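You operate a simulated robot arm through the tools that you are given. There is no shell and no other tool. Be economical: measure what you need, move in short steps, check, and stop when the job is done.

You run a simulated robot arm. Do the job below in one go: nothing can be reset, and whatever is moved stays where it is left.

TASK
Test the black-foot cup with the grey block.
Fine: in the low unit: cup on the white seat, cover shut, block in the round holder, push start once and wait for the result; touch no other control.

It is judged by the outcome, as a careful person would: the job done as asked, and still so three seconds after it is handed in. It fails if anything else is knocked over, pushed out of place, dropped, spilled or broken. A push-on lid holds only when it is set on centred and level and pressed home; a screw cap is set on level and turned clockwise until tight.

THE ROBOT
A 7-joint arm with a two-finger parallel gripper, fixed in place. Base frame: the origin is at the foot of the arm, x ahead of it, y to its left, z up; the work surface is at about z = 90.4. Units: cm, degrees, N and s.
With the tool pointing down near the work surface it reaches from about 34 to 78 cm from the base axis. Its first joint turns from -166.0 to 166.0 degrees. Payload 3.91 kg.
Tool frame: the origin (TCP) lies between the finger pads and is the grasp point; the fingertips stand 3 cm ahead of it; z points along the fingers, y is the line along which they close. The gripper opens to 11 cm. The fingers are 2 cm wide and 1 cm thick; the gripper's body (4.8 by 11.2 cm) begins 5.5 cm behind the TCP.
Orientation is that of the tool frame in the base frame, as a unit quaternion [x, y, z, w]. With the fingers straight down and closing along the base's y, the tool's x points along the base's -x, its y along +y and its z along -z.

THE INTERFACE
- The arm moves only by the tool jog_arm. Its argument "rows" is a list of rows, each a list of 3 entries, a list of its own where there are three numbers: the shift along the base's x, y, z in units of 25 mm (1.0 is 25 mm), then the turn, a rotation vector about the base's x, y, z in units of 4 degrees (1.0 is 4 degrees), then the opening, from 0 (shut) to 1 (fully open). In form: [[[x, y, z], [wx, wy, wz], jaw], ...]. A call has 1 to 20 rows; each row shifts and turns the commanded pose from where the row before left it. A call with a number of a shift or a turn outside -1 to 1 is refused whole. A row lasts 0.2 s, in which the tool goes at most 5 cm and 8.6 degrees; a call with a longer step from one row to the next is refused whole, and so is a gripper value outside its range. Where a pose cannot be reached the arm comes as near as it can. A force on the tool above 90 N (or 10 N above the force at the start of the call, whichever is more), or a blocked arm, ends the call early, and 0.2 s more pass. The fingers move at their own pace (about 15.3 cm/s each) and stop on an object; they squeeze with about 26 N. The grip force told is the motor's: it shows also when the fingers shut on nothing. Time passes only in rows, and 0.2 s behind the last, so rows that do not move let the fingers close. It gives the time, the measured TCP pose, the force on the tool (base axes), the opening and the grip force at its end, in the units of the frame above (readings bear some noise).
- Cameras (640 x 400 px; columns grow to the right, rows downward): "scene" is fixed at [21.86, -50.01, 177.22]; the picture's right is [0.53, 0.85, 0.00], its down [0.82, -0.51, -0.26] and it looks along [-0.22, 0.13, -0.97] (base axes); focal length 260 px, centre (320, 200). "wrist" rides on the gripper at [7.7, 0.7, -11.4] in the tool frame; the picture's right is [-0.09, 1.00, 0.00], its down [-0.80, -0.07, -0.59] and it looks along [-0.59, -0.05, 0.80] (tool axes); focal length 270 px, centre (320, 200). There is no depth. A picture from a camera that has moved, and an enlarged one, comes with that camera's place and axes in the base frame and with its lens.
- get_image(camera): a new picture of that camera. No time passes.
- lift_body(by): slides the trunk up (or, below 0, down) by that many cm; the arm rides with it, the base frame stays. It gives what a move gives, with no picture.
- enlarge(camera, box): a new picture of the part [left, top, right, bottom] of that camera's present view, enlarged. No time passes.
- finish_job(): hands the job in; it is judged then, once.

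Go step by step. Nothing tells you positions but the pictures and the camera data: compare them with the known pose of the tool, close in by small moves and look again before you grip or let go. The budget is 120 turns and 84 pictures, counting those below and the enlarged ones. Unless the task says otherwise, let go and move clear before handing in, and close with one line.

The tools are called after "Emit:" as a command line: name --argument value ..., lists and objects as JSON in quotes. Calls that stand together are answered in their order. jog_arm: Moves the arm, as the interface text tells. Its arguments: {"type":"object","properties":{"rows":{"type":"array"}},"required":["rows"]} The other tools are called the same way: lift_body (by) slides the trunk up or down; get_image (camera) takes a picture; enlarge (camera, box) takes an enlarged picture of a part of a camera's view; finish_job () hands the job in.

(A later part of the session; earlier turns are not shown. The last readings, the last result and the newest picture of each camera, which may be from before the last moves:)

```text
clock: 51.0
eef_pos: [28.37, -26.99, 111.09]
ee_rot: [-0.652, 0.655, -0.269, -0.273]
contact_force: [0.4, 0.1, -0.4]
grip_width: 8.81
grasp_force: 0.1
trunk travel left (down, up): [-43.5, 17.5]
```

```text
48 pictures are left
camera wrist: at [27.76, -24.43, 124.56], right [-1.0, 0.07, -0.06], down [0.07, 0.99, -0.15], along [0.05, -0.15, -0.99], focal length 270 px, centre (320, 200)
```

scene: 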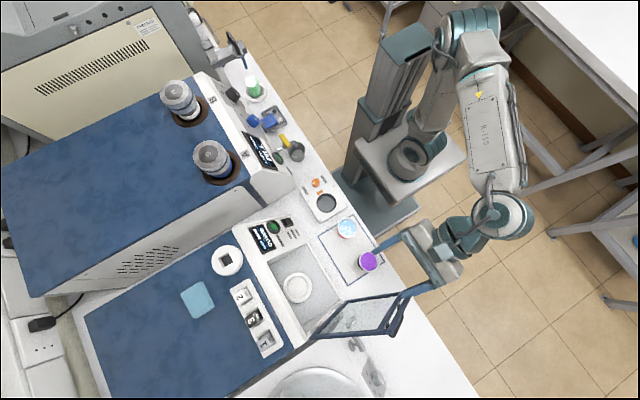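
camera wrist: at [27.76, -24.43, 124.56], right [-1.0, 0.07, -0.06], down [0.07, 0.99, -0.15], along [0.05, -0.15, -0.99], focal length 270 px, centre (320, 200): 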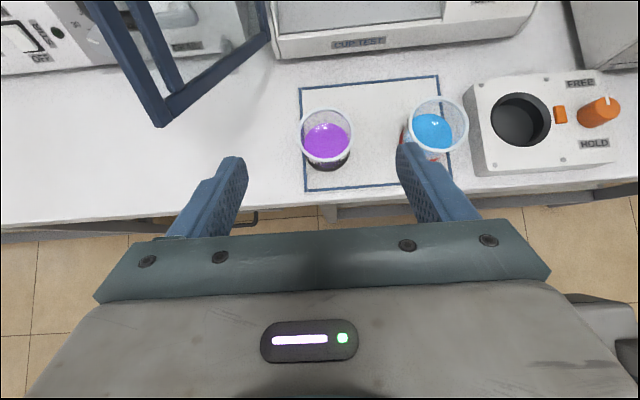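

A clear view: the black-foot cup is centred near (28.2, -35.9), about 6 cm wide and 6 cm tall. I'll descend to the approach line.

Emit:
jog_arm --rows '[[[0, -0.2, -0.87], [0, 0, 0], 0.8], [[0, -0.2, -0.87], [0, 0, 0], 0.8], [[0, -0.2, -0.87], [0, 0, 0], 0.8], [[0, -0.2, -0.87], [0, 0, 0], 0.8], [[0, -0.2, -0.87], [0, 0, 0], 0.8], [[0, 0, 0], [0, 0, 0], 0.8]]'

Emit:
get_image --camera "wrist"

```text
clock: 52.4
eef_pos: [28.17, -29.5, 99.92]
ee_rot: [-0.652, 0.654, -0.269, -0.272]
contact_force: [0.0, 0.2, 0.7]
grip_width: 8.8
grasp_force: 0.0
trunk travel left (down, up): [-43.5, 17.5]
```

```text
47 pictures are left
camera wrist: at [27.67, -26.96, 113.48], right [-1.0, 0.07, -0.06], down [0.07, 0.99, -0.15], along [0.05, -0.15, -0.99], focal length 270 px, centre (320, 200)
```

wrist: 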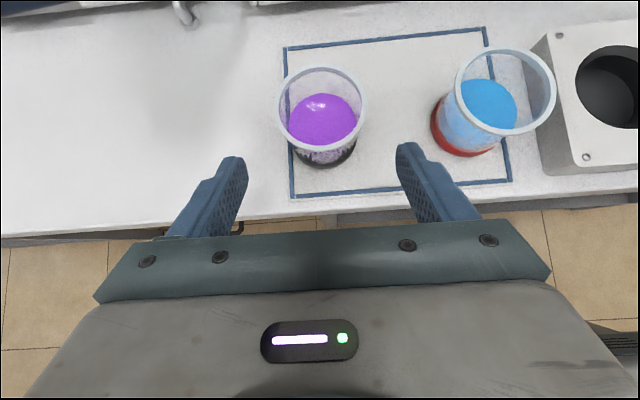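

Aligned. I'll advance along the tool axis to straddle the cup.

Emit:
jog_arm --rows '[[[0, -0.5, -0.52], [0, 0, 0], 0.8], [[0, -0.5, -0.52], [0, 0, 0], 0.8], [[0, -0.5, -0.52], [0, 0, 0], 0.8], [[0, -0.5, -0.52], [0, 0, 0], 0.8], [[0, 0, 0], [0, 0, 0], 0.8]]'

Emit:
get_image --camera "wrist"

```text
clock: 53.6
eef_pos: [28.47, -34.66, 94.82]
ee_rot: [-0.652, 0.654, -0.269, -0.272]
contact_force: [0.1, -0.8, 0.0]
grip_width: 8.79
grasp_force: 0.1
trunk travel left (down, up): [-43.5, 17.5]
```

```text
46 pictures are left
camera wrist: at [27.89, -32.07, 108.34], right [-1.0, 0.07, -0.06], down [0.07, 0.99, -0.15], along [0.05, -0.15, -0.99], focal length 270 px, centre (320, 200)
```

wrist: 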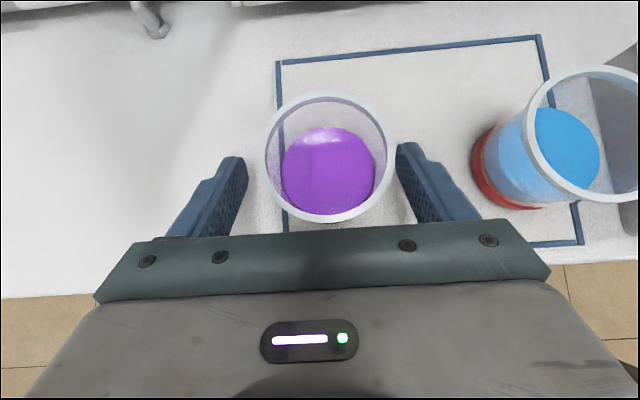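

The cup sits slightly to -x, so I'll shift 0.4 cm and close.

Emit:
jog_arm --rows '[[[-0.16, 0, 0], [0, 0, 0], 0.8], [[0, 0, 0], [0, 0, 0], 0.65], [[0, 0, 0], [0, 0, 0], 0.55], [[0, 0, 0], [0, 0, 0], 0.45], [[0, 0, 0], [0, 0, 0], 0.4], [[0, 0, 0], [0, 0, 0], 0.4]]'

Emit:
get_image --camera "wrist"

```text
clock: 55.0
eef_pos: [27.98, -34.66, 94.88]
ee_rot: [-0.653, 0.654, -0.27, -0.271]
contact_force: [1.4, -0.2, 2.3]
grip_width: 5.75
grasp_force: 25.9
trunk travel left (down, up): [-43.5, 17.5]
```

```text
45 pictures are left
camera wrist: at [27.42, -31.99, 108.42], right [-1.0, 0.07, -0.06], down [0.07, 0.99, -0.15], along [0.05, -0.15, -0.99], focal length 270 px, centre (320, 200)
```

wrist: 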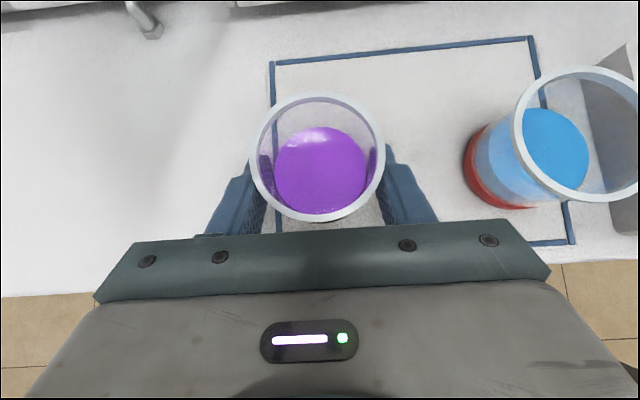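

The cup is gripped. I'll lift it gently, keeping the orientation constant so it stays level.

Emit:
jog_arm --rows '[[[0, 0, 0.1], [0, 0, 0], 0.4], [[0, 0, 0.25], [0, 0, 0], 0.4], [[0, 0, 0.4], [0, 0, 0], 0.4], [[0, 0, 0.4], [0, 0, 0], 0.4], [[0, 0, 0.4], [0, 0, 0], 0.4], [[0, 0, 0.4], [0, 0, 0], 0.4], [[0, 0, 0.4], [0, 0, 0], 0.4], [[0, 0, 0.4], [0, 0, 0], 0.4], [[0, 0, 0.4], [0, 0, 0], 0.4], [[0, 0, 0.4], [0, 0, 0], 0.4], [[0, 0, 0.2], [0, 0, 0], 0.4], [[0, 0, 0], [0, 0, 0], 0.4]]'

Emit:
get_image --camera "wrist"

```text
clock: 57.6
eef_pos: [27.93, -34.53, 104.31]
ee_rot: [-0.653, 0.654, -0.27, -0.272]
contact_force: [-0.5, -0.4, -1.6]
grip_width: 5.76
grasp_force: 26.0
trunk travel left (down, up): [-43.5, 17.5]
```

```text
44 pictures are left
camera wrist: at [27.34, -31.88, 117.83], right [-1.0, 0.07, -0.06], down [0.07, 0.99, -0.15], along [0.05, -0.15, -0.99], focal length 270 px, centre (320, 200)
```

wrist: 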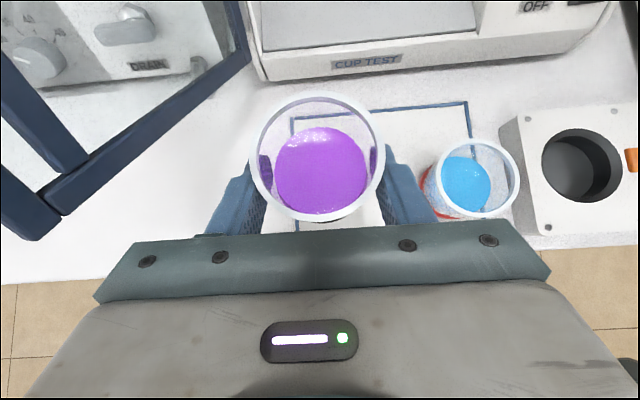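

The cup is held level. I'll carry it towards the chamber.

Emit:
jog_arm --rows '[[[-0.15, -0.1, 0], [0, 0, 0], 0.4], [[-0.3, -0.2, 0], [0, 0, 0], 0.4], [[-0.3, -0.3, 0], [0, 0, 0], 0.4], [[-0.3, -0.4, 0], [0, 0, 0], 0.4], [[-0.3, -0.4, 0], [0, 0, 0], 0.4], [[-0.3, -0.4, 0], [0, 0, 0], 0.4], [[-0.25, -0.4, 0], [0, 0, 0], 0.4], [[-0.1, -0.4, 0], [0, 0, 0], 0.4], [[0, -0.4, 0], [0, 0, 0], 0.4], [[0, -0.4, 0], [0, 0, 0], 0.4], [[0, -0.4, 0], [0, 0, 0], 0.4], [[0, -0.4, 0], [0, 0, 0], 0.4], [[0, -0.4, 0], [0, 0, 0], 0.4], [[0, -0.4, 0], [0, 0, 0], 0.4], [[0, -0.4, 0], [0, 0, 0], 0.4], [[0, -0.4, 0], [0, 0, 0], 0.4], [[0, -0.4, 0], [0, 0, 0], 0.4], [[0, -0.4, 0], [0, 0, 0], 0.4], [[0, -0.2, 0], [0, 0, 0], 0.4], [[0, 0, 0], [0, 0, 0], 0.4]]'

Emit:
get_image --camera "wrist"

Emit:
get_image --camera "scene"

```text
clock: 61.8
eef_pos: [23.11, -51.57, 104.33]
ee_rot: [-0.652, 0.654, -0.268, -0.272]
contact_force: [0.3, 0.5, -1.9]
grip_width: 5.76
grasp_force: 25.7
trunk travel left (down, up): [-43.5, 17.5]
```

```text
43 pictures are left
camera wrist: at [22.55, -48.91, 117.78], right [-1.0, 0.07, -0.06], down [0.07, 0.99, -0.15], along [0.05, -0.15, -0.99], focal length 270 px, centre (320, 200)
```

wrist: 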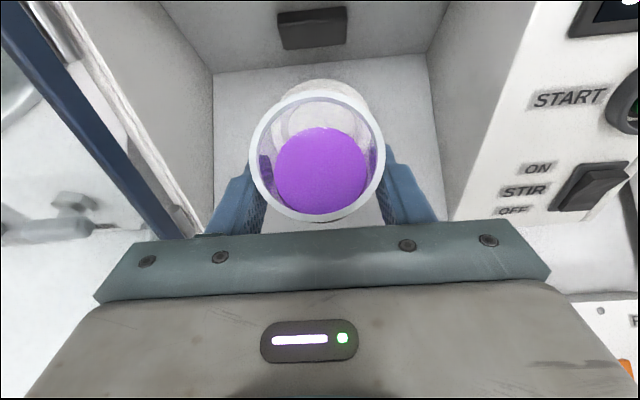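

```text
42 pictures are left
```

scene: 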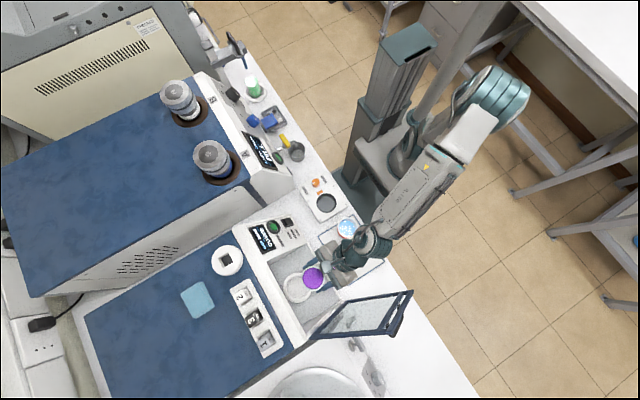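

The seat is just ahead, its centre near (22.6, -59.1). I'll move over it, slightly lower.

Emit:
jog_arm --rows '[[[-0.05, -0.2, -0.1], [0, 0, 0], 0.4], [[-0.05, -0.35, -0.15], [0, 0, 0], 0.4], [[-0.05, -0.4, -0.15], [0, 0, 0], 0.4], [[-0.05, -0.4, -0.15], [0, 0, 0], 0.4], [[0, -0.4, -0.15], [0, 0, 0], 0.4], [[0, -0.4, -0.1], [0, 0, 0], 0.4], [[0, -0.35, 0], [0, 0, 0], 0.4], [[0, -0.2, 0], [0, 0, 0], 0.4], [[0, 0, 0], [0, 0, 0], 0.4]]'

Emit:
get_image --camera "wrist"

Emit:
enlarge --camera "scene" --box '[240, 220, 380, 330]'

```text
clock: 63.8
eef_pos: [22.54, -58.33, 101.96]
ee_rot: [-0.652, 0.654, -0.269, -0.271]
contact_force: [1.1, 0.9, -1.2]
grip_width: 5.74
grasp_force: 25.9
trunk travel left (down, up): [-43.5, 17.5]
```

```text
41 pictures are left
camera wrist: at [22.01, -55.71, 115.67], right [-1.0, 0.07, -0.06], down [0.07, 0.99, -0.15], along [0.05, -0.15, -0.99], focal length 270 px, centre (320, 200)
```

wrist: 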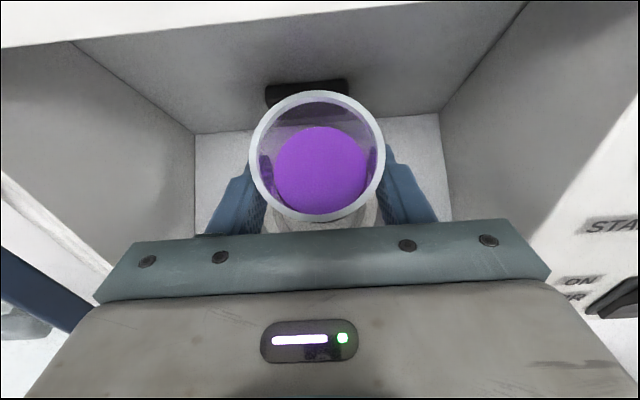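

```text
3.64 times, centred on (310, 275) of scene
camera zoom: at [21.86, -50.01, 177.22], right [0.53, 0.85, 0.0], down [0.82, -0.51, -0.26], along [-0.22, 0.13, -0.97], focal length 945 px, centre (356, -73)
```

zoom: 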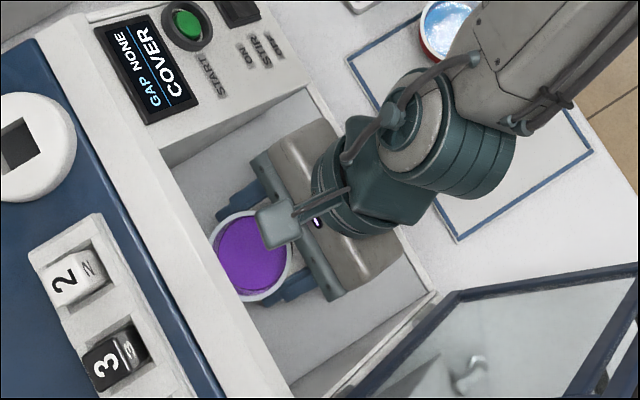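

The cup looks about 0.5 cm too far in. I'll adjust and lower slowly, watching for contact.

Emit:
jog_arm --rows '[[[0.08, 0.22, 0], [0, 0, 0], 0.4], [[0, 0, -0.2], [0, 0, 0], 0.4], [[0, 0, -0.2], [0, 0, 0], 0.4], [[0, 0, -0.1], [0, 0, 0], 0.4], [[0, 0, -0.1], [0, 0, 0], 0.4], [[0, 0, 0], [0, 0, 0], 0.4]]'

Emit:
get_image --camera "wrist"

Emit:
enlarge --camera "scene" --box '[240, 220, 380, 330]'

```text
clock: 65.2
eef_pos: [22.8, -57.68, 100.83]
ee_rot: [-0.653, 0.654, -0.269, -0.271]
contact_force: [-0.1, 0.0, -1.9]
grip_width: 5.75
grasp_force: 25.8
trunk travel left (down, up): [-43.5, 17.5]
```

```text
39 pictures are left
camera wrist: at [22.21, -55.08, 114.31], right [-1.0, 0.07, -0.06], down [0.07, 0.99, -0.15], along [0.05, -0.15, -0.99], focal length 270 px, centre (320, 200)
```

wrist: 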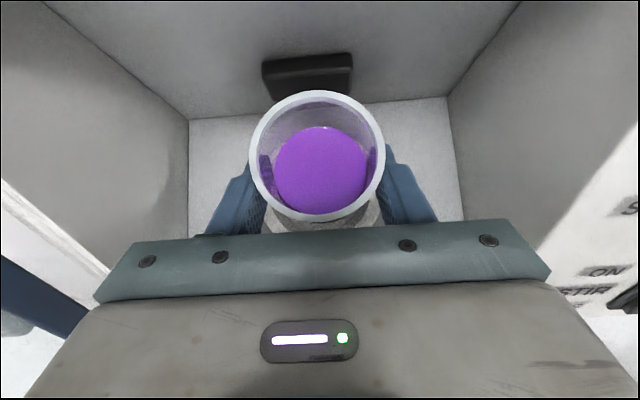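

```text
3.64 times, centred on (310, 275) of scene
camera zoom: at [21.86, -50.01, 177.22], right [0.53, 0.85, 0.0], down [0.82, -0.51, -0.26], along [-0.22, 0.13, -0.97], focal length 945 px, centre (356, -73)
```

zoom: 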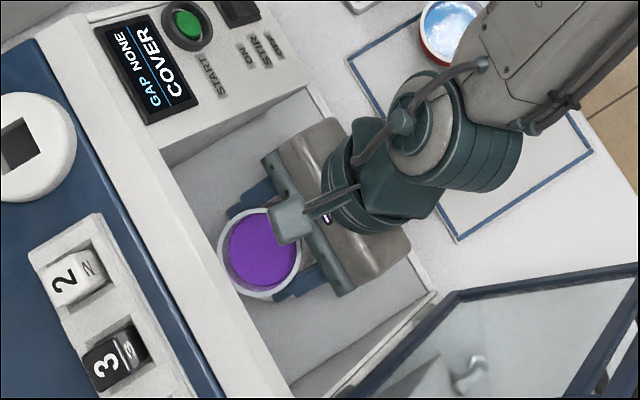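

In the scene view the cup matches the seat to within 0.3 cm. I'll keep lowering in small steps until it touches.

Emit:
jog_arm --rows '[[[0, 0.08, -0.12], [0, 0, 0], 0.4], [[0, 0, -0.12], [0, 0, 0], 0.4], [[0, 0, -0.12], [0, 0, 0], 0.4], [[0, 0, 0], [0, 0, 0], 0.4]]'

Emit:
jog_arm --rows '[[[0, 0, -0.1], [0, 0, 0], 0.4], [[0, 0, -0.1], [0, 0, 0], 0.4], [[0, 0, 0], [0, 0, 0], 0.4]]'

```text
clock: 66.2
eef_pos: [22.97, -57.39, 99.94]
ee_rot: [-0.652, 0.654, -0.271, -0.272]
contact_force: [5.2, 6.5, 14.8]
grip_width: 5.8
grasp_force: 26.2
trunk travel left (down, up): [-43.5, 17.5]
```

```text
clock: 67.0
eef_pos: [22.82, -57.55, 99.27]
ee_rot: [-0.652, 0.654, -0.27, -0.273]
contact_force: [9.8, 4.7, 15.3]
grip_width: 5.72
grasp_force: 25.7
trunk travel left (down, up): [-43.5, 17.5]
```

Contact, with a small lateral reaction. I'll look before doing more.

Emit:
get_image --camera "wrist"

Emit:
enlarge --camera "scene" --box '[240, 220, 380, 330]'

```text
37 pictures are left
camera wrist: at [22.27, -54.85, 112.88], right [-1.0, 0.07, -0.06], down [0.07, 0.99, -0.15], along [0.05, -0.15, -0.99], focal length 270 px, centre (320, 200)
```

wrist: 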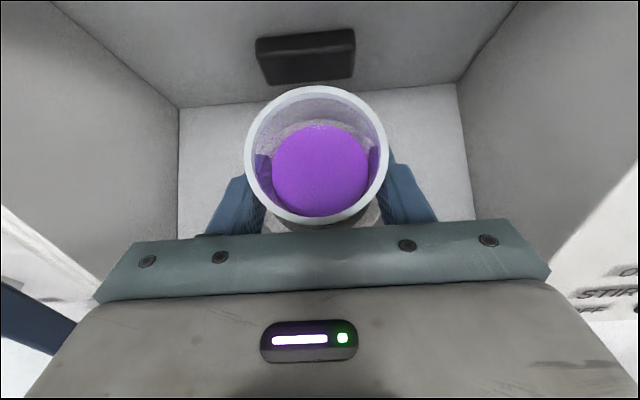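

```text
3.64 times, centred on (310, 275) of scene
camera zoom: at [21.86, -50.01, 177.22], right [0.53, 0.85, 0.0], down [0.82, -0.51, -0.26], along [-0.22, 0.13, -0.97], focal length 945 px, centre (356, -73)
```

zoom: 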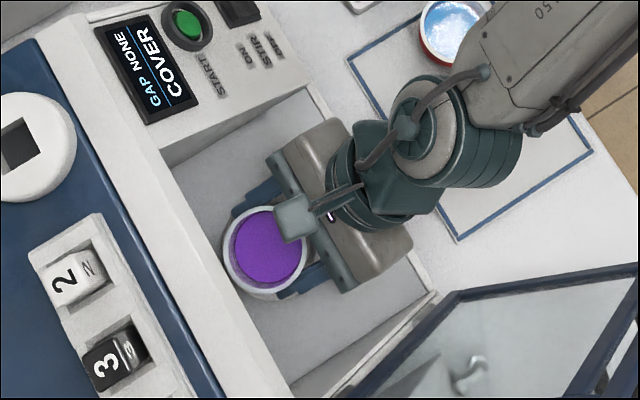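

There's a lateral reaction towards +x/+y, probably the seat's recess edge. I'll ease towards +x/+y a little and see how the force changes.

Emit:
jog_arm --rows '[[[0.07, 0.04, 0], [0, 0, 0], 0.4], [[0, 0, 0], [0, 0, 0], 0.4]]'

Emit:
jog_arm --rows '[[[0.05, 0.04, 0], [0, 0, 0], 0.4], [[0, 0, 0], [0, 0, 0], 0.4]]'

```text
clock: 67.6
eef_pos: [22.87, -57.6, 99.29]
ee_rot: [-0.652, 0.655, -0.269, -0.272]
contact_force: [5.7, -4.3, 14.7]
grip_width: 5.77
grasp_force: 26.4
trunk travel left (down, up): [-43.5, 17.5]
```

```text
clock: 68.2
eef_pos: [22.91, -57.31, 99.28]
ee_rot: [-0.651, 0.656, -0.267, -0.272]
contact_force: [-3.4, -2.7, 10.3]
grip_width: 5.74
grasp_force: 25.3
trunk travel left (down, up): [-43.5, 17.5]
```

The lateral forces are near zero and the cup rests on the seat. I'll open just a little and check.

Emit:
jog_arm --rows '[[[0, 0, 0], [0, 0, 0], 0.55], [[0, 0, 0], [0, 0, 0], 0.65], [[0, 0, 0], [0, 0, 0], 0.7]]'

Emit:
get_image --camera "wrist"

Emit:
enlarge --camera "scene" --box '[240, 220, 380, 330]'

```text
clock: 69.0
eef_pos: [23.22, -57.31, 99.12]
ee_rot: [-0.653, 0.654, -0.27, -0.272]
contact_force: [-0.8, -0.1, 0.8]
grip_width: 7.68
grasp_force: 0.0
trunk travel left (down, up): [-43.5, 17.5]
```

```text
35 pictures are left
camera wrist: at [22.58, -54.7, 112.78], right [-1.0, 0.06, -0.06], down [0.07, 0.99, -0.15], along [0.05, -0.15, -0.99], focal length 270 px, centre (320, 200)
```

wrist: 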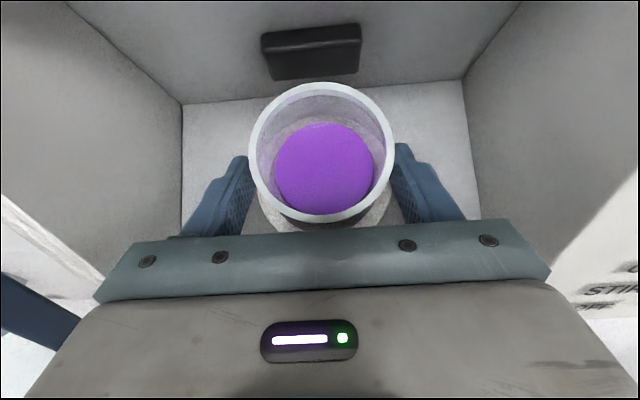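

```text
3.64 times, centred on (310, 275) of scene
camera zoom: at [21.86, -50.01, 177.22], right [0.53, 0.85, 0.0], down [0.82, -0.51, -0.26], along [-0.22, 0.13, -0.97], focal length 945 px, centre (356, -73)
```

zoom: 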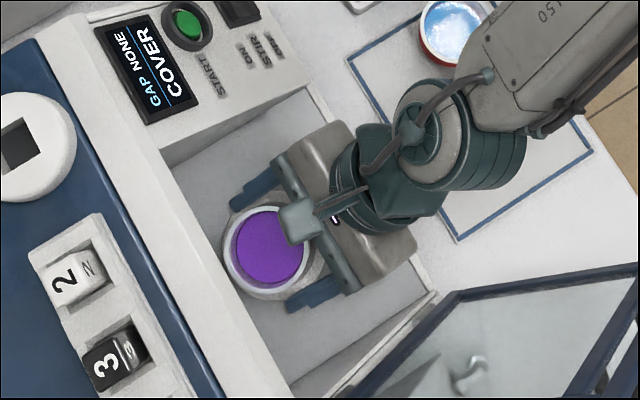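

The cup stands level on the seat. I'll back out along the tool axis.

Emit:
jog_arm --rows '[[[-0.05, 0, 0], [0, 0, 0], 0.8], [[0, 0.3, 0.3], [0, 0, 0], 0.8], [[0, 0.5, 0.5], [0, 0, 0], 0.8], [[0, 0.5, 0.5], [0, 0, 0], 0.8], [[0, 0.5, 0.6], [0, 0, 0], 0.8], [[0, 0.6, 0.8], [0, 0, 0], 0.8], [[0, 0.6, 0.8], [0, 0, 0], 0.8], [[0, 0.6, 0.8], [0, 0, 0], 0.8], [[0, 0.6, 0.8], [0, 0, 0], 0.8], [[0, 0, 0], [0, 0, 0], 0.8]]'

Emit:
get_image --camera "wrist"

```text
clock: 71.2
eef_pos: [22.77, -46.77, 112.07]
ee_rot: [-0.652, 0.654, -0.27, -0.272]
contact_force: [0.0, 0.3, 0.1]
grip_width: 8.82
grasp_force: 0.0
trunk travel left (down, up): [-43.5, 17.5]
```

```text
33 pictures are left
camera wrist: at [22.33, -44.15, 125.71], right [-1.0, 0.07, -0.06], down [0.07, 0.99, -0.15], along [0.05, -0.15, -0.99], focal length 270 px, centre (320, 200)
```

wrist: 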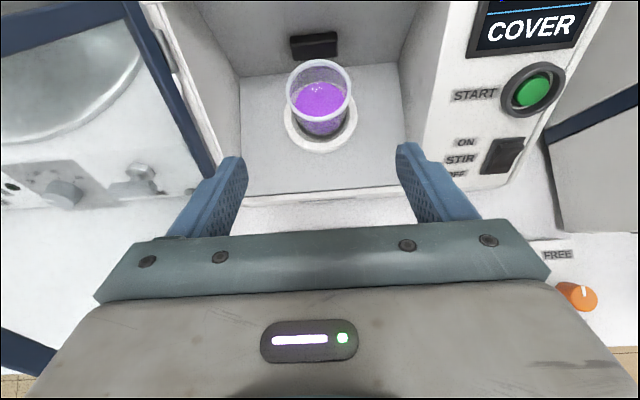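

Emit:
enlarge --camera "wrist" --box '[230, 30, 430, 190]'

Emit:
enlarge --camera "scene" --box '[170, 220, 400, 360]'

```text
2.50 times, centred on (330, 110) of wrist
camera zoom: at [22.33, -44.15, 125.71], right [-1.0, 0.07, -0.06], down [0.07, 0.99, -0.15], along [0.05, -0.15, -0.99], focal length 676 px, centre (295, 425)
```

zoom: 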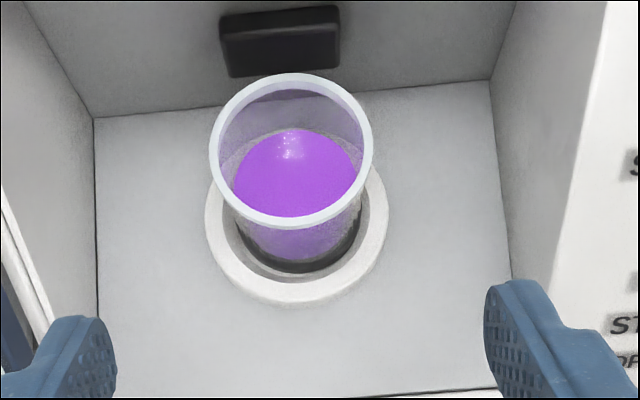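

```text
2.78 times, centred on (285, 290) of scene
camera zoom: at [21.86, -50.01, 177.22], right [0.53, 0.85, 0.0], down [0.82, -0.51, -0.26], along [-0.22, 0.13, -0.97], focal length 723 px, centre (417, -50)
```

zoom: 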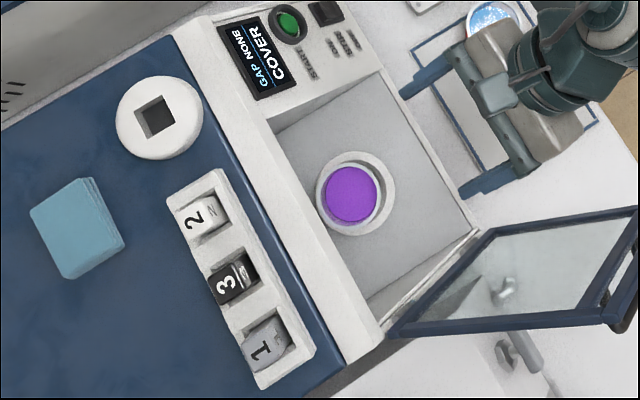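

The cup sits inside the recess of the white seat. Next I'll close the cover by retracing the path to the handle, going back to the far side of the open door.

Emit:
jog_arm --rows '[[[0, 0.8, 0.9], [0, 0, 0], 0.6], [[0.3, 0.8, 0.9], [0, 0, 0], 0.5], [[0.8, 0.8, 0.9], [0, 0, 0], 0.5], [[0.9, 0.8, 0.9], [0, 0, 0], 0.5], [[0.92, 0.87, 0.9], [0, 0, 0], 0.5], [[0, 0, 0], [0, 0, 0], 0.5]]'

Emit:
jog_arm --rows '[[[0.5, 0, 0], [-0.096, 0.61, -0.756], 0.5], [[0.5, 0, 0], [-0.096, 0.61, -0.756], 0.5], [[0.5, 0, 0], [-0.096, 0.61, -0.756], 0.5], [[0.5, 0, 0], [-0.096, 0.61, -0.756], 0.5], [[0.5, 0, 0], [-0.096, 0.61, -0.756], 0.5], [[0.5, 0, 0], [-0.096, 0.61, -0.756], 0.5], [[0.5, 0, 0], [-0.096, 0.61, -0.756], 0.5], [[0.5, 0, 0], [-0.096, 0.61, -0.756], 0.5], [[0.5, 0, 0], [-0.096, 0.61, -0.756], 0.5], [[0.5, 0, 0], [-0.096, 0.61, -0.756], 0.5], [[0.5, 0, 0], [-0.096, 0.61, -0.756], 0.5], [[0.5, 0, 0], [-0.096, 0.61, -0.756], 0.5], [[0.5, 0, 0], [-0.096, 0.61, -0.756], 0.5], [[0.5, 0, 0], [-0.096, 0.61, -0.756], 0.5], [[0, 0, 0], [0, 0, 0], 0.5]]'

```text
clock: 72.6
eef_pos: [30.16, -36.69, 123.58]
ee_rot: [-0.652, 0.655, -0.269, -0.273]
contact_force: [0.2, -1.1, -0.6]
grip_width: 5.49
grasp_force: 0.1
trunk travel left (down, up): [-43.5, 17.5]
```

```text
clock: 75.8
eef_pos: [47.19, -36.91, 123.01]
ee_rot: [-0.415, 0.727, 0.017, -0.547]
contact_force: [-0.1, 0.3, 0.3]
grip_width: 5.49
grasp_force: 0.1
out of reach, approached as far as the arm can: row 14
trunk travel left (down, up): [-43.5, 17.5]
```

I'm on the far side. I'll descend to the pre-grasp pose that cleared the handle before.

Emit:
jog_arm --rows '[[[0.05, -0.29, -0.78], [0, 0, 0], 0.5], [[0.05, -0.29, -0.78], [0, 0, 0], 0.5], [[0.05, -0.29, -0.78], [0, 0, 0], 0.5], [[0.05, -0.29, -0.78], [0, 0, 0], 0.5], [[0, 0, 0], [0, 0, 0], 0.5]]'

Emit:
get_image --camera "wrist"

```text
clock: 77.0
eef_pos: [47.55, -39.92, 115.22]
ee_rot: [-0.412, 0.723, 0.015, -0.554]
contact_force: [0.1, -0.1, -0.5]
grip_width: 5.49
grasp_force: 0.0
trunk travel left (down, up): [-43.5, 17.5]
```

```text
30 pictures are left
camera wrist: at [56.16, -39.33, 126.01], right [-0.57, 0.71, 0.41], down [0.56, 0.7, -0.44], along [-0.6, -0.02, -0.8], focal length 270 px, centre (320, 200)
```

wrist: 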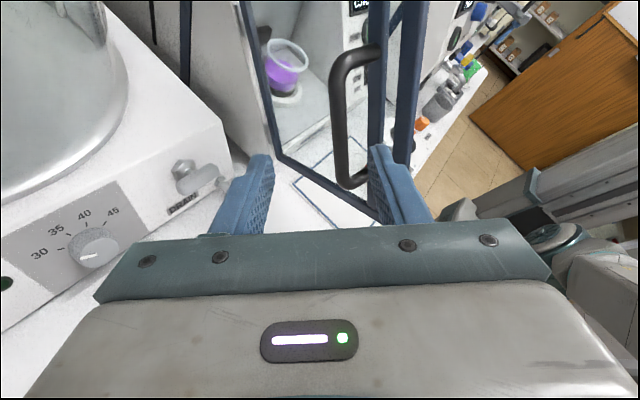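

Same geometry as at release. I'll reverse the withdrawal and re-grip the handle.

Emit:
jog_arm --rows '[[[-0.3, -0.27, -0.2], [0, 0.6, -0.8], 0.5], [[-0.38, -0.2, -0.12], [0, 0.6, -0.8], 0.5], [[-0.38, -0.15, -0.1], [0, 0.6, -0.8], 0.5], [[-0.3, -0.1, -0.08], [0, 0.6, -0.8], 0.5], [[0, 0, 0], [0, 0, 0], 0.5]]'

Emit:
get_image --camera "wrist"

```text
clock: 78.2
eef_pos: [44.1, -41.65, 114.2]
ee_rot: [-0.328, 0.715, 0.111, -0.607]
contact_force: [-0.4, -0.4, -0.6]
grip_width: 5.49
grasp_force: 0.1
trunk travel left (down, up): [-43.5, 17.5]
```

```text
29 pictures are left
camera wrist: at [54.41, -43.17, 123.36], right [-0.33, 0.81, 0.48], down [0.62, 0.57, -0.54], along [-0.71, 0.13, -0.69], focal length 270 px, centre (320, 200)
```

wrist: 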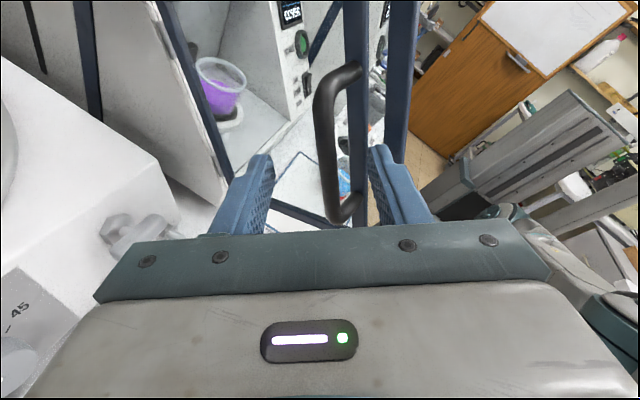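

The handle is between the fingers. I'll advance 1.8 cm and close.

Emit:
jog_arm --rows '[[[-0.36, -0.06, -0.04], [0, 0, 0], 0.5], [[-0.36, -0.06, -0.04], [0, 0, 0], 0.5], [[0, 0, 0], [0, 0, 0], 0.2], [[0, 0, 0], [0, 0, 0], 0], [[0, 0, 0], [0, 0, 0], 0]]'

```text
clock: 79.4
eef_pos: [42.31, -41.87, 113.97]
ee_rot: [-0.326, 0.716, 0.112, -0.607]
contact_force: [2.3, 10.1, 10.2]
grip_width: 1.07
grasp_force: 45.4
trunk travel left (down, up): [-43.5, 17.5]
```

The handle is gripped again. I'll swing the door back along the recorded path.

Emit:
jog_arm --rows '[[[-0.35, 0.085, 0.065], [0, 0.375, -0.5], 0], [[-0.35, 0.085, 0.065], [0, 0.375, -0.5], 0], [[-0.35, 0.085, 0.065], [0, 0.375, -0.5], 0], [[-0.35, 0.085, 0.065], [0, 0.375, -0.5], 0], [[0, 0, 0], [0, 0, 0], 0]]'

Emit:
jog_arm --rows '[[[-0.45, 0.1, 0.0], [0, 0, 0], 0], [[-0.45, 0.1, 0.0], [0, 0, 0], 0], [[-0.45, 0.08, -0.02], [0, 0, 0], 0], [[-0.45, 0.06, -0.04], [0, 0, 0], 0], [[-0.45, 0.05, -0.05], [0, 0, 0], 0], [[-0.45, 0.04, -0.06], [0, 0, 0], 0], [[0, 0, 0], [0, 0, 0], 0]]'

Emit:
enlarge --camera "scene" --box '[220, 180, 460, 360]'

```text
clock: 80.6
eef_pos: [38.55, -40.88, 114.66]
ee_rot: [-0.267, 0.705, 0.168, -0.636]
contact_force: [5.7, 0.4, 35.1]
grip_width: 1.04
grasp_force: 44.7
trunk travel left (down, up): [-43.5, 17.5]
```

```text
clock: 82.2
eef_pos: [31.64, -40.0, 114.23]
ee_rot: [-0.268, 0.704, 0.17, -0.635]
contact_force: [-3.4, -7.5, 39.9]
grip_width: 1.06
grasp_force: 44.6
trunk travel left (down, up): [-43.5, 17.5]
```

```text
2.22 times, centred on (340, 270) of scene
camera zoom: at [21.86, -50.01, 177.22], right [0.53, 0.85, 0.0], down [0.82, -0.51, -0.26], along [-0.22, 0.13, -0.97], focal length 577 px, centre (276, 44)
```

zoom: 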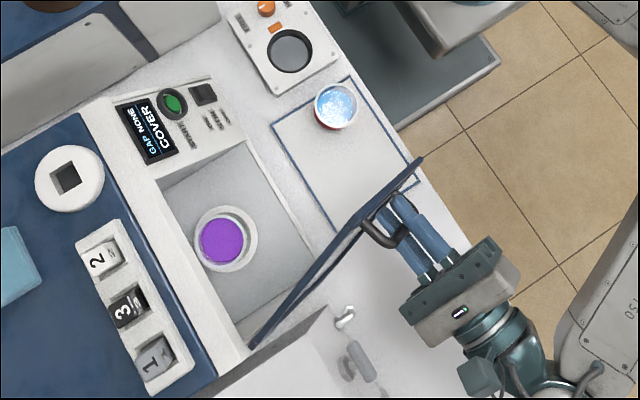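

It is closing well, at about 76°. I'll continue the reverse arc.

Emit:
jog_arm --rows '[[[-0.488, -0.045, -0.03], [0, -0.6, 0.8], 0], [[-0.482, -0.075, -0.06], [0, -0.6, 0.8], 0], [[-0.476, -0.1, -0.09], [0, -0.6, 0.8], 0], [[-0.466, -0.125, -0.11], [0, -0.6, 0.8], 0], [[0, 0, 0], [0, 0, 0], 0]]'

Emit:
jog_arm --rows '[[[-0.44, -0.146, -0.114], [0, -0.6, 0.8], 0], [[-0.42, -0.171, -0.135], [0, -0.6, 0.8], 0], [[-0.4, -0.194, -0.15], [0, -0.6, 0.8], 0], [[-0.38, -0.217, -0.165], [0, -0.6, 0.8], 0], [[0, 0, 0], [0, 0, 0], 0]]'

Emit:
jog_arm --rows '[[[-0.37, -0.235, -0.173], [0, -0.6, 0.8], 0], [[-0.345, -0.25, -0.188], [0, -0.6, 0.8], 0], [[-0.315, -0.265, -0.2], [0, -0.6, 0.8], 0], [[-0.29, -0.285, -0.21], [0, -0.6, 0.8], 0], [[0, 0, 0], [0, 0, 0], 0]]'

Emit:
enlarge --camera "scene" --box '[220, 180, 460, 360]'

```text
clock: 83.4
eef_pos: [27.01, -40.81, 113.44]
ee_rot: [-0.359, 0.72, 0.074, -0.589]
contact_force: [-5.3, -7.2, 27.5]
grip_width: 1.05
grasp_force: 45.4
trunk travel left (down, up): [-43.5, 17.5]
```

```text
clock: 84.6
eef_pos: [22.88, -42.79, 112.03]
ee_rot: [-0.442, 0.723, -0.022, -0.531]
contact_force: [-9.0, 2.8, 12.8]
grip_width: 1.07
grasp_force: 44.9
trunk travel left (down, up): [-43.5, 17.5]
```

```text
clock: 85.8
eef_pos: [19.54, -45.2, 110.1]
ee_rot: [-0.515, 0.711, -0.119, -0.463]
contact_force: [-19.1, 2.6, 20.8]
grip_width: 1.06
grasp_force: 44.6
trunk travel left (down, up): [-43.5, 17.5]
```

```text
2.22 times, centred on (340, 270) of scene
camera zoom: at [21.86, -50.01, 177.22], right [0.53, 0.85, 0.0], down [0.82, -0.51, -0.26], along [-0.22, 0.13, -0.97], focal length 577 px, centre (276, 44)
```

zoom: 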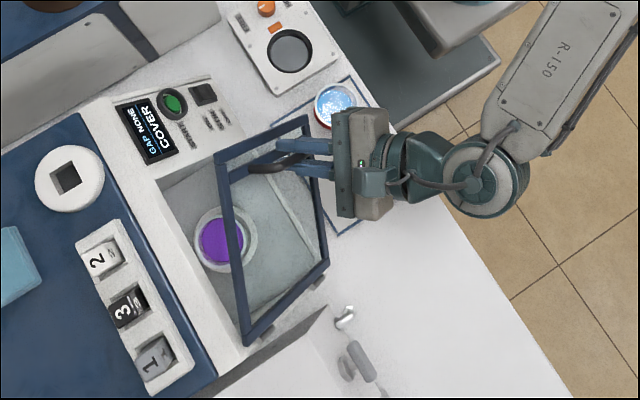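

Tracking matches the opening poses. I'll do the last 28°, then a slight press.

Emit:
jog_arm --rows '[[[-0.31, -0.335, -0.25], [0, -0.6, 0.8], 0], [[-0.28, -0.35, -0.26], [0, -0.6, 0.8], 0], [[-0.25, -0.36, -0.275], [0, -0.6, 0.8], 0], [[-0.22, -0.375, -0.28], [0, -0.6, 0.8], 0], [[0, 0, 0], [0, 0, 0], 0]]'

Emit:
jog_arm --rows '[[[-0.18, -0.38, -0.28], [0, -0.6, 0.8], 0], [[-0.145, -0.385, -0.285], [0, -0.6, 0.8], 0], [[-0.11, -0.39, -0.29], [0, -0.6, 0.8], 0], [[0, -0.06, -0.05], [0, 0, 0], 0], [[0, 0, 0], [0, 0, 0], 0]]'

Emit:
enlarge --camera "scene" --box '[220, 200, 380, 320]'

```text
clock: 87.0
eef_pos: [16.71, -48.82, 107.25]
ee_rot: [-0.58, 0.686, -0.21, -0.386]
contact_force: [-21.9, 0.7, 11.7]
grip_width: 1.05
grasp_force: 45.0
trunk travel left (down, up): [-43.5, 17.5]
```

```text
clock: 88.2
eef_pos: [15.79, -51.44, 105.36]
ee_rot: [-0.62, 0.657, -0.28, -0.325]
contact_force: [-21.8, 26.3, 12.0]
grip_width: 1.04
grasp_force: 45.2
trunk travel left (down, up): [-43.5, 17.5]
```

```text
3.33 times, centred on (300, 260) of scene
camera zoom: at [21.86, -50.01, 177.22], right [0.53, 0.85, 0.0], down [0.82, -0.51, -0.26], along [-0.22, 0.13, -0.97], focal length 866 px, centre (387, 0)
```

zoom: 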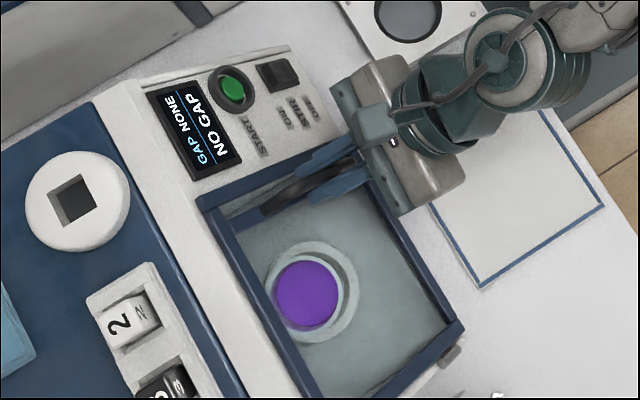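

The cover is shut, and the display now asks only for the gap block (NO GAP). I'll release the handle and back away.

Emit:
jog_arm --rows '[[[0.03, 0.03, 0.02], [0, 0, 0], 0.1], [[0, 0, 0], [0, 0, 0], 0.3], [[0, 0, 0], [0, 0, 0], 0.45], [[0, 0.3, 0.23], [0, 0, 0], 0.45], [[0, 0.5, 0.4], [0, 0, 0], 0.45], [[0, 0.6, 0.5], [0, 0, 0], 0.45], [[0, 0.6, 0.8], [0, 0, 0], 0.45], [[0, 0.4, 1], [0, 0, 0], 0.45], [[0, 0.2, 1], [0, 0, 0], 0.45], [[0, 0.2, 1], [0, 0, 0], 0.45], [[0, 0, 0], [0, 0, 0], 0.45]]'

Emit:
get_image --camera "scene"

```text
clock: 90.6
eef_pos: [16.08, -44.86, 117.5]
ee_rot: [-0.622, 0.656, -0.278, -0.323]
contact_force: [-0.2, -0.8, -0.3]
grip_width: 4.97
grasp_force: 0.0
trunk travel left (down, up): [-43.5, 17.5]
```

```text
25 pictures are left
```

scene: 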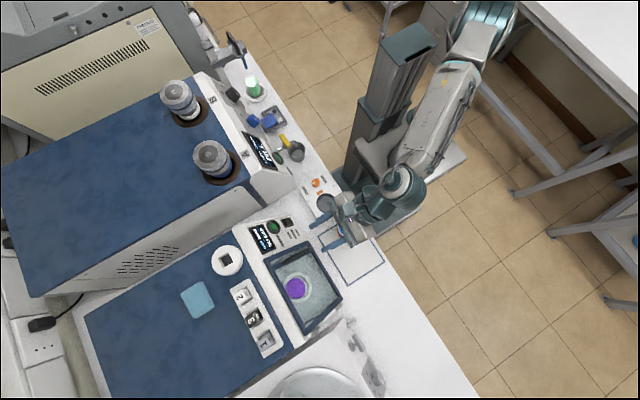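

The cover is shut, the cup is in, and the handle is free. Now for the grey block "1", whose top is near (28.3, -68, 117). I'll turn the tool back to pointing straight down, closing along y, while moving up and over.

Emit:
jog_arm --rows '[[[0.2, 0, 0.25], [0.361, -0.419, -0.808], 0.6], [[0.2, 0, 0.25], [0.361, -0.419, -0.808], 0.6], [[0.2, 0, 0.25], [0.361, -0.419, -0.808], 0.6], [[0.2, 0, 0.25], [0.361, -0.419, -0.808], 0.6], [[0.2, 0, 0.25], [0.361, -0.419, -0.808], 0.6], [[0.2, 0, 0.25], [0.361, -0.419, -0.808], 0.6], [[0.2, 0, 0.25], [0.361, -0.419, -0.808], 0.6], [[0.2, 0, 0.25], [0.361, -0.419, -0.808], 0.6], [[0.2, 0, 0.25], [0.361, -0.419, -0.808], 0.6], [[0.2, 0, 0.25], [0.361, -0.419, -0.808], 0.6], [[0.2, -0.1, 0.25], [0.361, -0.419, -0.808], 0.6], [[0.2, -0.1, 0.25], [0.361, -0.419, -0.808], 0.6], [[0.2, -0.1, 0.25], [0.361, -0.419, -0.808], 0.6], [[0.2, -0.1, 0.25], [0.361, -0.419, -0.808], 0.6], [[0.2, -0.1, 0.25], [0.361, -0.419, -0.808], 0.6], [[0.2, -0.2, 0], [0.361, -0.419, -0.808], 0.6], [[0.2, -0.2, 0], [0.361, -0.419, -0.808], 0.6], [[0.2, -0.2, 0], [0.361, -0.419, -0.808], 0.6], [[0.2, -0.2, 0], [0.361, -0.419, -0.808], 0.6], [[0.2, -0.2, 0], [0.361, -0.419, -0.808], 0.6]]'

Emit:
jog_arm --rows '[[[0.2, -0.5, 0], [0.361, -0.419, -0.808], 0.6], [[0.2, -0.5, 0], [0.361, -0.419, -0.808], 0.6], [[0.1, -0.5, 0], [0.361, -0.419, -0.808], 0.6], [[0.1, -0.5, 0], [0.361, -0.419, -0.808], 0.6], [[0.1, -0.5, 0], [0.361, -0.419, -0.808], 0.6], [[0, -0.5, 0], [0, 0, 0], 0.6], [[0, -0.5, 0], [0, 0, 0], 0.6], [[0, 0, 0], [0, 0, 0], 0.6]]'

Emit:
get_image --camera "wrist"

```text
clock: 94.8
eef_pos: [26.15, -48.84, 126.74]
ee_rot: [-0.14, 0.985, -0.063, -0.073]
contact_force: [0.5, 0.1, -0.5]
grip_width: 6.62
grasp_force: 0.1
trunk travel left (down, up): [-43.5, 17.5]
```

```text
clock: 96.6
eef_pos: [26.28, -51.7, 126.6]
ee_rot: [-0.027, 0.999, -0.027, -0.011]
contact_force: [-0.6, 0.2, -0.1]
grip_width: 6.63
grasp_force: 0.1
out of reach, approached as far as the arm can: row 3, 4, 5, 6, 7
trunk travel left (down, up): [-43.5, 17.5]
```

```text
24 pictures are left
camera wrist: at [18.88, -50.85, 138.16], right [0.03, 1.0, -0.05], down [0.82, 0.0, 0.58], along [0.58, -0.06, -0.81], focal length 270 px, centre (320, 200)
```

wrist: 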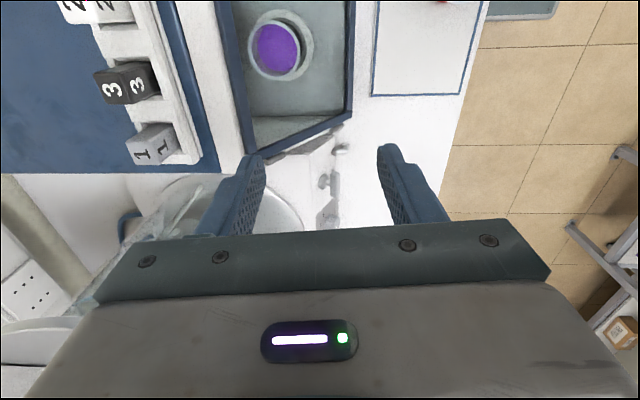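

The tool is pointing down, but the arm runs out of reach because the trunk is low. I'll raise the trunk and then approach.

Emit:
lift_body --by 14

Emit:
jog_arm --rows '[[[0, -0.7, -0.8], [0.1, -0.2, -0.6], 0.6], [[0, -0.7, -0.8], [0, 0, 0], 0.6], [[0, -0.7, -0.8], [0, 0, 0], 0.6], [[0, -0.7, -0.6], [0, 0, 0], 0.6], [[0, -0.7, -0.5], [0, 0, 0], 0.6], [[0, -0.7, 0], [0, 0, 0], 0.6], [[0, 0, 0], [0, 0, 0], 0.6]]'

Emit:
get_image --camera "wrist"

```text
clock: 98.2
eef_pos: [26.27, -51.66, 140.47]
ee_rot: [-0.027, 0.999, -0.026, -0.011]
contact_force: [-0.4, -0.2, -1.1]
grip_width: 6.58
grasp_force: 0.1
trunk travel left (down, up): [-57.5, 3.5]
```

```text
clock: 99.8
eef_pos: [25.41, -59.3, 132.44]
ee_rot: [-0.006, 1.0, -0.024, -0.005]
contact_force: [0.5, -0.6, -0.1]
grip_width: 6.61
grasp_force: 0.1
out of reach, approached as far as the arm can: row 5, 6
trunk travel left (down, up): [-57.5, 3.5]
```

```text
23 pictures are left
camera wrist: at [17.92, -58.21, 143.85], right [0.08, 1.0, -0.05], down [0.81, -0.03, 0.59], along [0.59, -0.08, -0.81], focal length 270 px, centre (320, 200)
```

wrist: 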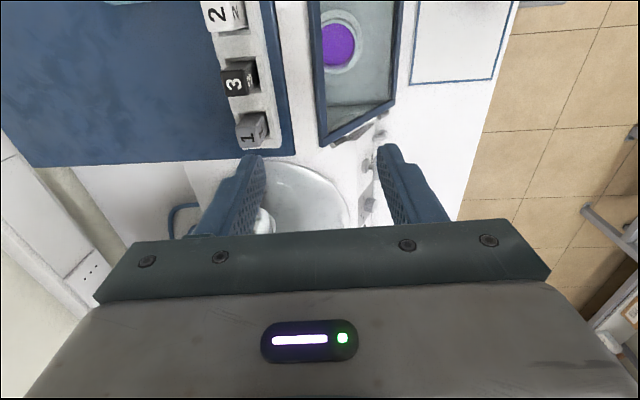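

Lower heights reach farther, so I'll raise the trunk fully and come in lower.

Emit:
lift_body --by 3.5

Emit:
jog_arm --rows '[[[0, 0, -0.9], [-0.1, 0.1, -0.3], 0.6], [[0, 0, -0.9], [-0.2, 0.2, -0.3], 0.6], [[0, 0, -0.9], [0, 0, 0], 0.6], [[0, -0.4, -0.6], [0, 0, 0], 0.6], [[0.2, -0.5, -0.3], [0, 0, 0], 0.6], [[0.3, -0.6, 0], [0, 0, 0], 0.6], [[0.3, -0.6, 0], [0, 0, 0], 0.6], [[0, 0, 0], [0, 0, 0], 0.6]]'

Emit:
get_image --camera "wrist"

```text
clock: 100.6
eef_pos: [25.46, -59.43, 135.85]
ee_rot: [-0.007, 1.0, -0.023, -0.004]
contact_force: [0.9, -0.4, 1.2]
grip_width: 6.61
grasp_force: 0.0
trunk travel left (down, up): [-61.0, 0.0]
```

```text
clock: 102.4
eef_pos: [27.15, -64.16, 126.81]
ee_rot: [0.014, 0.999, -0.034, -0.015]
contact_force: [0.8, 0.0, -0.7]
grip_width: 6.63
grasp_force: 0.0
out of reach, approached as far as the arm can: row 7
trunk travel left (down, up): [-61.0, 0.0]
```

```text
22 pictures are left
camera wrist: at [19.99, -62.47, 138.34], right [0.12, 0.99, -0.07], down [0.82, -0.06, 0.57], along [0.57, -0.12, -0.82], focal length 270 px, centre (320, 200)
```

wrist: 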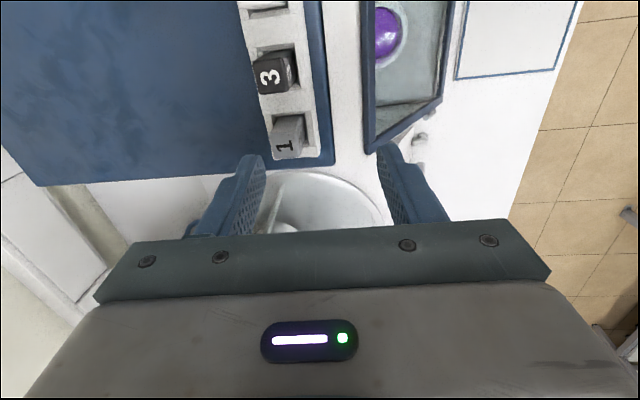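

Block 1's top is at about (28.2, -67.6, 117.5). I'll correct the tool tilt, come down to z ≈ 123 and centre over it.

Emit:
jog_arm --rows '[[[0, 0.2, -0.8], [0.5, -0.2, 0.2], 0.6], [[0, 0, -0.6], [0.47, -0.23, 0.2], 0.6], [[0.2, -0.5, 0], [0, 0, 0], 0.6], [[0.2, -0.5, 0], [0, 0, 0], 0.6], [[0, -0.4, 0], [0, 0, 0], 0.6], [[0, 0, 0], [0, 0, 0], 0.6]]'

Emit:
get_image --camera "wrist"

```text
clock: 103.8
eef_pos: [27.39, -65.07, 122.33]
ee_rot: [0.001, 1.0, 0.0, 0.0]
contact_force: [0.6, -0.2, 0.2]
grip_width: 6.6
grasp_force: 0.1
out of reach, approached as far as the arm can: row 3, 4, 5
trunk travel left (down, up): [-61.0, 0.0]
```

```text
21 pictures are left
camera wrist: at [19.85, -64.36, 133.7], right [0.09, 1.0, 0.0], down [0.8, -0.07, 0.59], along [0.59, -0.05, -0.8], focal length 270 px, centre (320, 200)
```

wrist: 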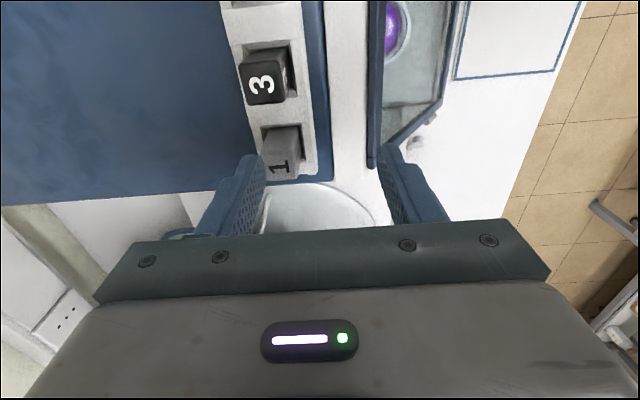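

A straight-down grasp of block 1 is at the edge of reach. I'll switch to closing along x with a 28° lean towards -y, which keeps the wrist closer in. I'll back off first, then turn.

Emit:
jog_arm --rows '[[[0, 0.8, 0.2], [0, 0, 0], 0.4], [[0, 0.8, 0.2], [0, 0, 0], 0.4], [[0, 0.6, 0], [-0.229, 0.229, 0.918], 0.4], [[0, 0, 0], [-0.229, 0.229, 0.918], 0.4], [[0, 0, 0], [-0.229, 0.229, 0.918], 0.4], [[0, 0, 0], [-0.229, 0.229, 0.918], 0.4], [[0, 0, 0], [-0.229, 0.229, 0.918], 0.4], [[0, 0, 0], [-0.229, 0.229, 0.918], 0.4], [[0, 0, 0], [-0.229, 0.229, 0.918], 0.4], [[0, 0, 0], [-0.229, 0.229, 0.918], 0.4], [[0, 0, 0], [-0.229, 0.229, 0.918], 0.4], [[0, 0, 0], [-0.229, 0.229, 0.918], 0.4], [[0, 0, 0], [-0.229, 0.229, 0.918], 0.4], [[0, 0, 0], [-0.229, 0.229, 0.918], 0.4], [[0, 0, 0], [-0.229, 0.229, 0.918], 0.4], [[0, 0, 0], [-0.229, 0.229, 0.918], 0.4], [[0, 0, 0], [-0.229, 0.229, 0.918], 0.4], [[0, 0, 0], [-0.229, 0.229, 0.918], 0.4], [[0, 0, 0], [-0.229, 0.229, 0.918], 0.4], [[0, 0, 0], [-0.229, 0.229, 0.918], 0.4]]'

Emit:
jog_arm --rows '[[[0, 0, 0], [-0.229, 0.229, 0.918], 0.4], [[0, 0, 0], [-0.229, 0.229, 0.918], 0.4], [[0, 0, 0], [-0.229, 0.229, 0.918], 0.4], [[0, 0, 0], [-0.229, 0.229, 0.918], 0.4], [[0, 0, 0], [-0.229, 0.229, 0.918], 0.4], [[0, 0, 0], [-0.229, 0.229, 0.918], 0.4], [[0, 0, 0], [0, 0, 0], 0.4]]'

Emit:
get_image --camera "wrist"

```text
clock: 108.0
eef_pos: [30.92, -68.49, 127.45]
ee_rot: [-0.541, 0.819, -0.134, -0.135]
contact_force: [0.2, 0.6, -0.3]
grip_width: 4.4
grasp_force: 0.1
out of reach, approached as far as the arm can: row 1, 2, 3, 5, 7, 8, 9, 10, 11, 12, 13, 14, 15, 16, 17, 18, 19, 20
trunk travel left (down, up): [-61.0, 0.0]
```

```text
clock: 109.6
eef_pos: [32.13, -70.9, 128.63]
ee_rot: [-0.686, 0.686, -0.171, -0.171]
contact_force: [-0.6, -0.4, -0.2]
grip_width: 4.41
grasp_force: 0.0
out of reach, approached as far as the arm can: row 1, 2, 3, 4, 5, 6
trunk travel left (down, up): [-61.0, 0.0]
```

```text
20 pictures are left
camera wrist: at [31.55, -72.33, 142.3], right [-1.0, 0.08, -0.04], down [0.07, 0.99, 0.15], along [0.05, 0.14, -0.99], focal length 270 px, centre (320, 200)
```

wrist: 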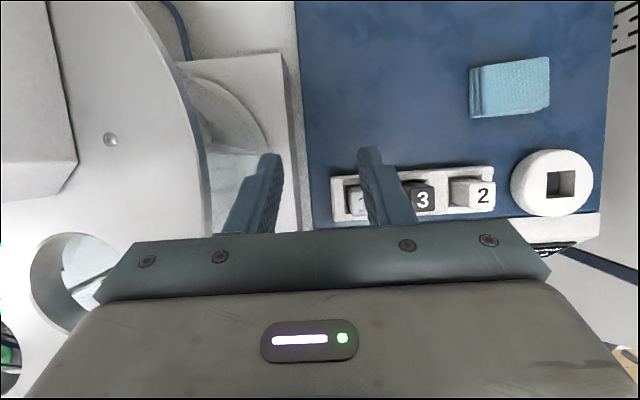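

The command had drifted outward, but the pose is safe and the view is good. Block 1 is at (28.2, -67.6) and the hole at about (8.4, -68), with its top at z ≈ 114. I'll go to the pre-grasp point for block 1.

Emit:
jog_arm --rows '[[[-0.39, 0.72, -0.4], [0, 0, 0], 0.4], [[-0.39, 0.72, -0.4], [0, 0, 0], 0.4], [[-0.39, 0.72, -0.5], [0, 0, 0], 0.4], [[-0.39, 0.72, -0.5], [0, 0, 0], 0.4], [[0, 0, 0], [0, 0, 0], 0.4]]'

Emit:
get_image --camera "wrist"

```text
clock: 110.8
eef_pos: [31.8, -71.28, 127.88]
ee_rot: [-0.686, 0.686, -0.171, -0.172]
contact_force: [0.4, 0.4, -0.3]
grip_width: 4.43
grasp_force: 0.0
out of reach, approached as far as the arm can: row 1, 2, 3, 4
trunk travel left (down, up): [-61.0, 0.0]
```

```text
19 pictures are left
camera wrist: at [31.24, -72.74, 141.71], right [-1.0, 0.08, -0.04], down [0.07, 0.99, 0.15], along [0.05, 0.14, -0.99], focal length 270 px, centre (320, 200)
```

wrist: 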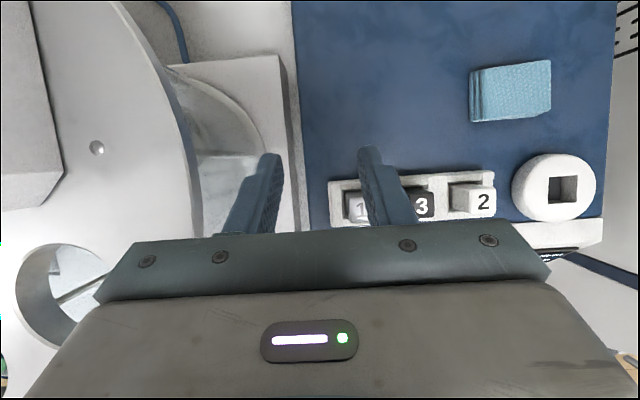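

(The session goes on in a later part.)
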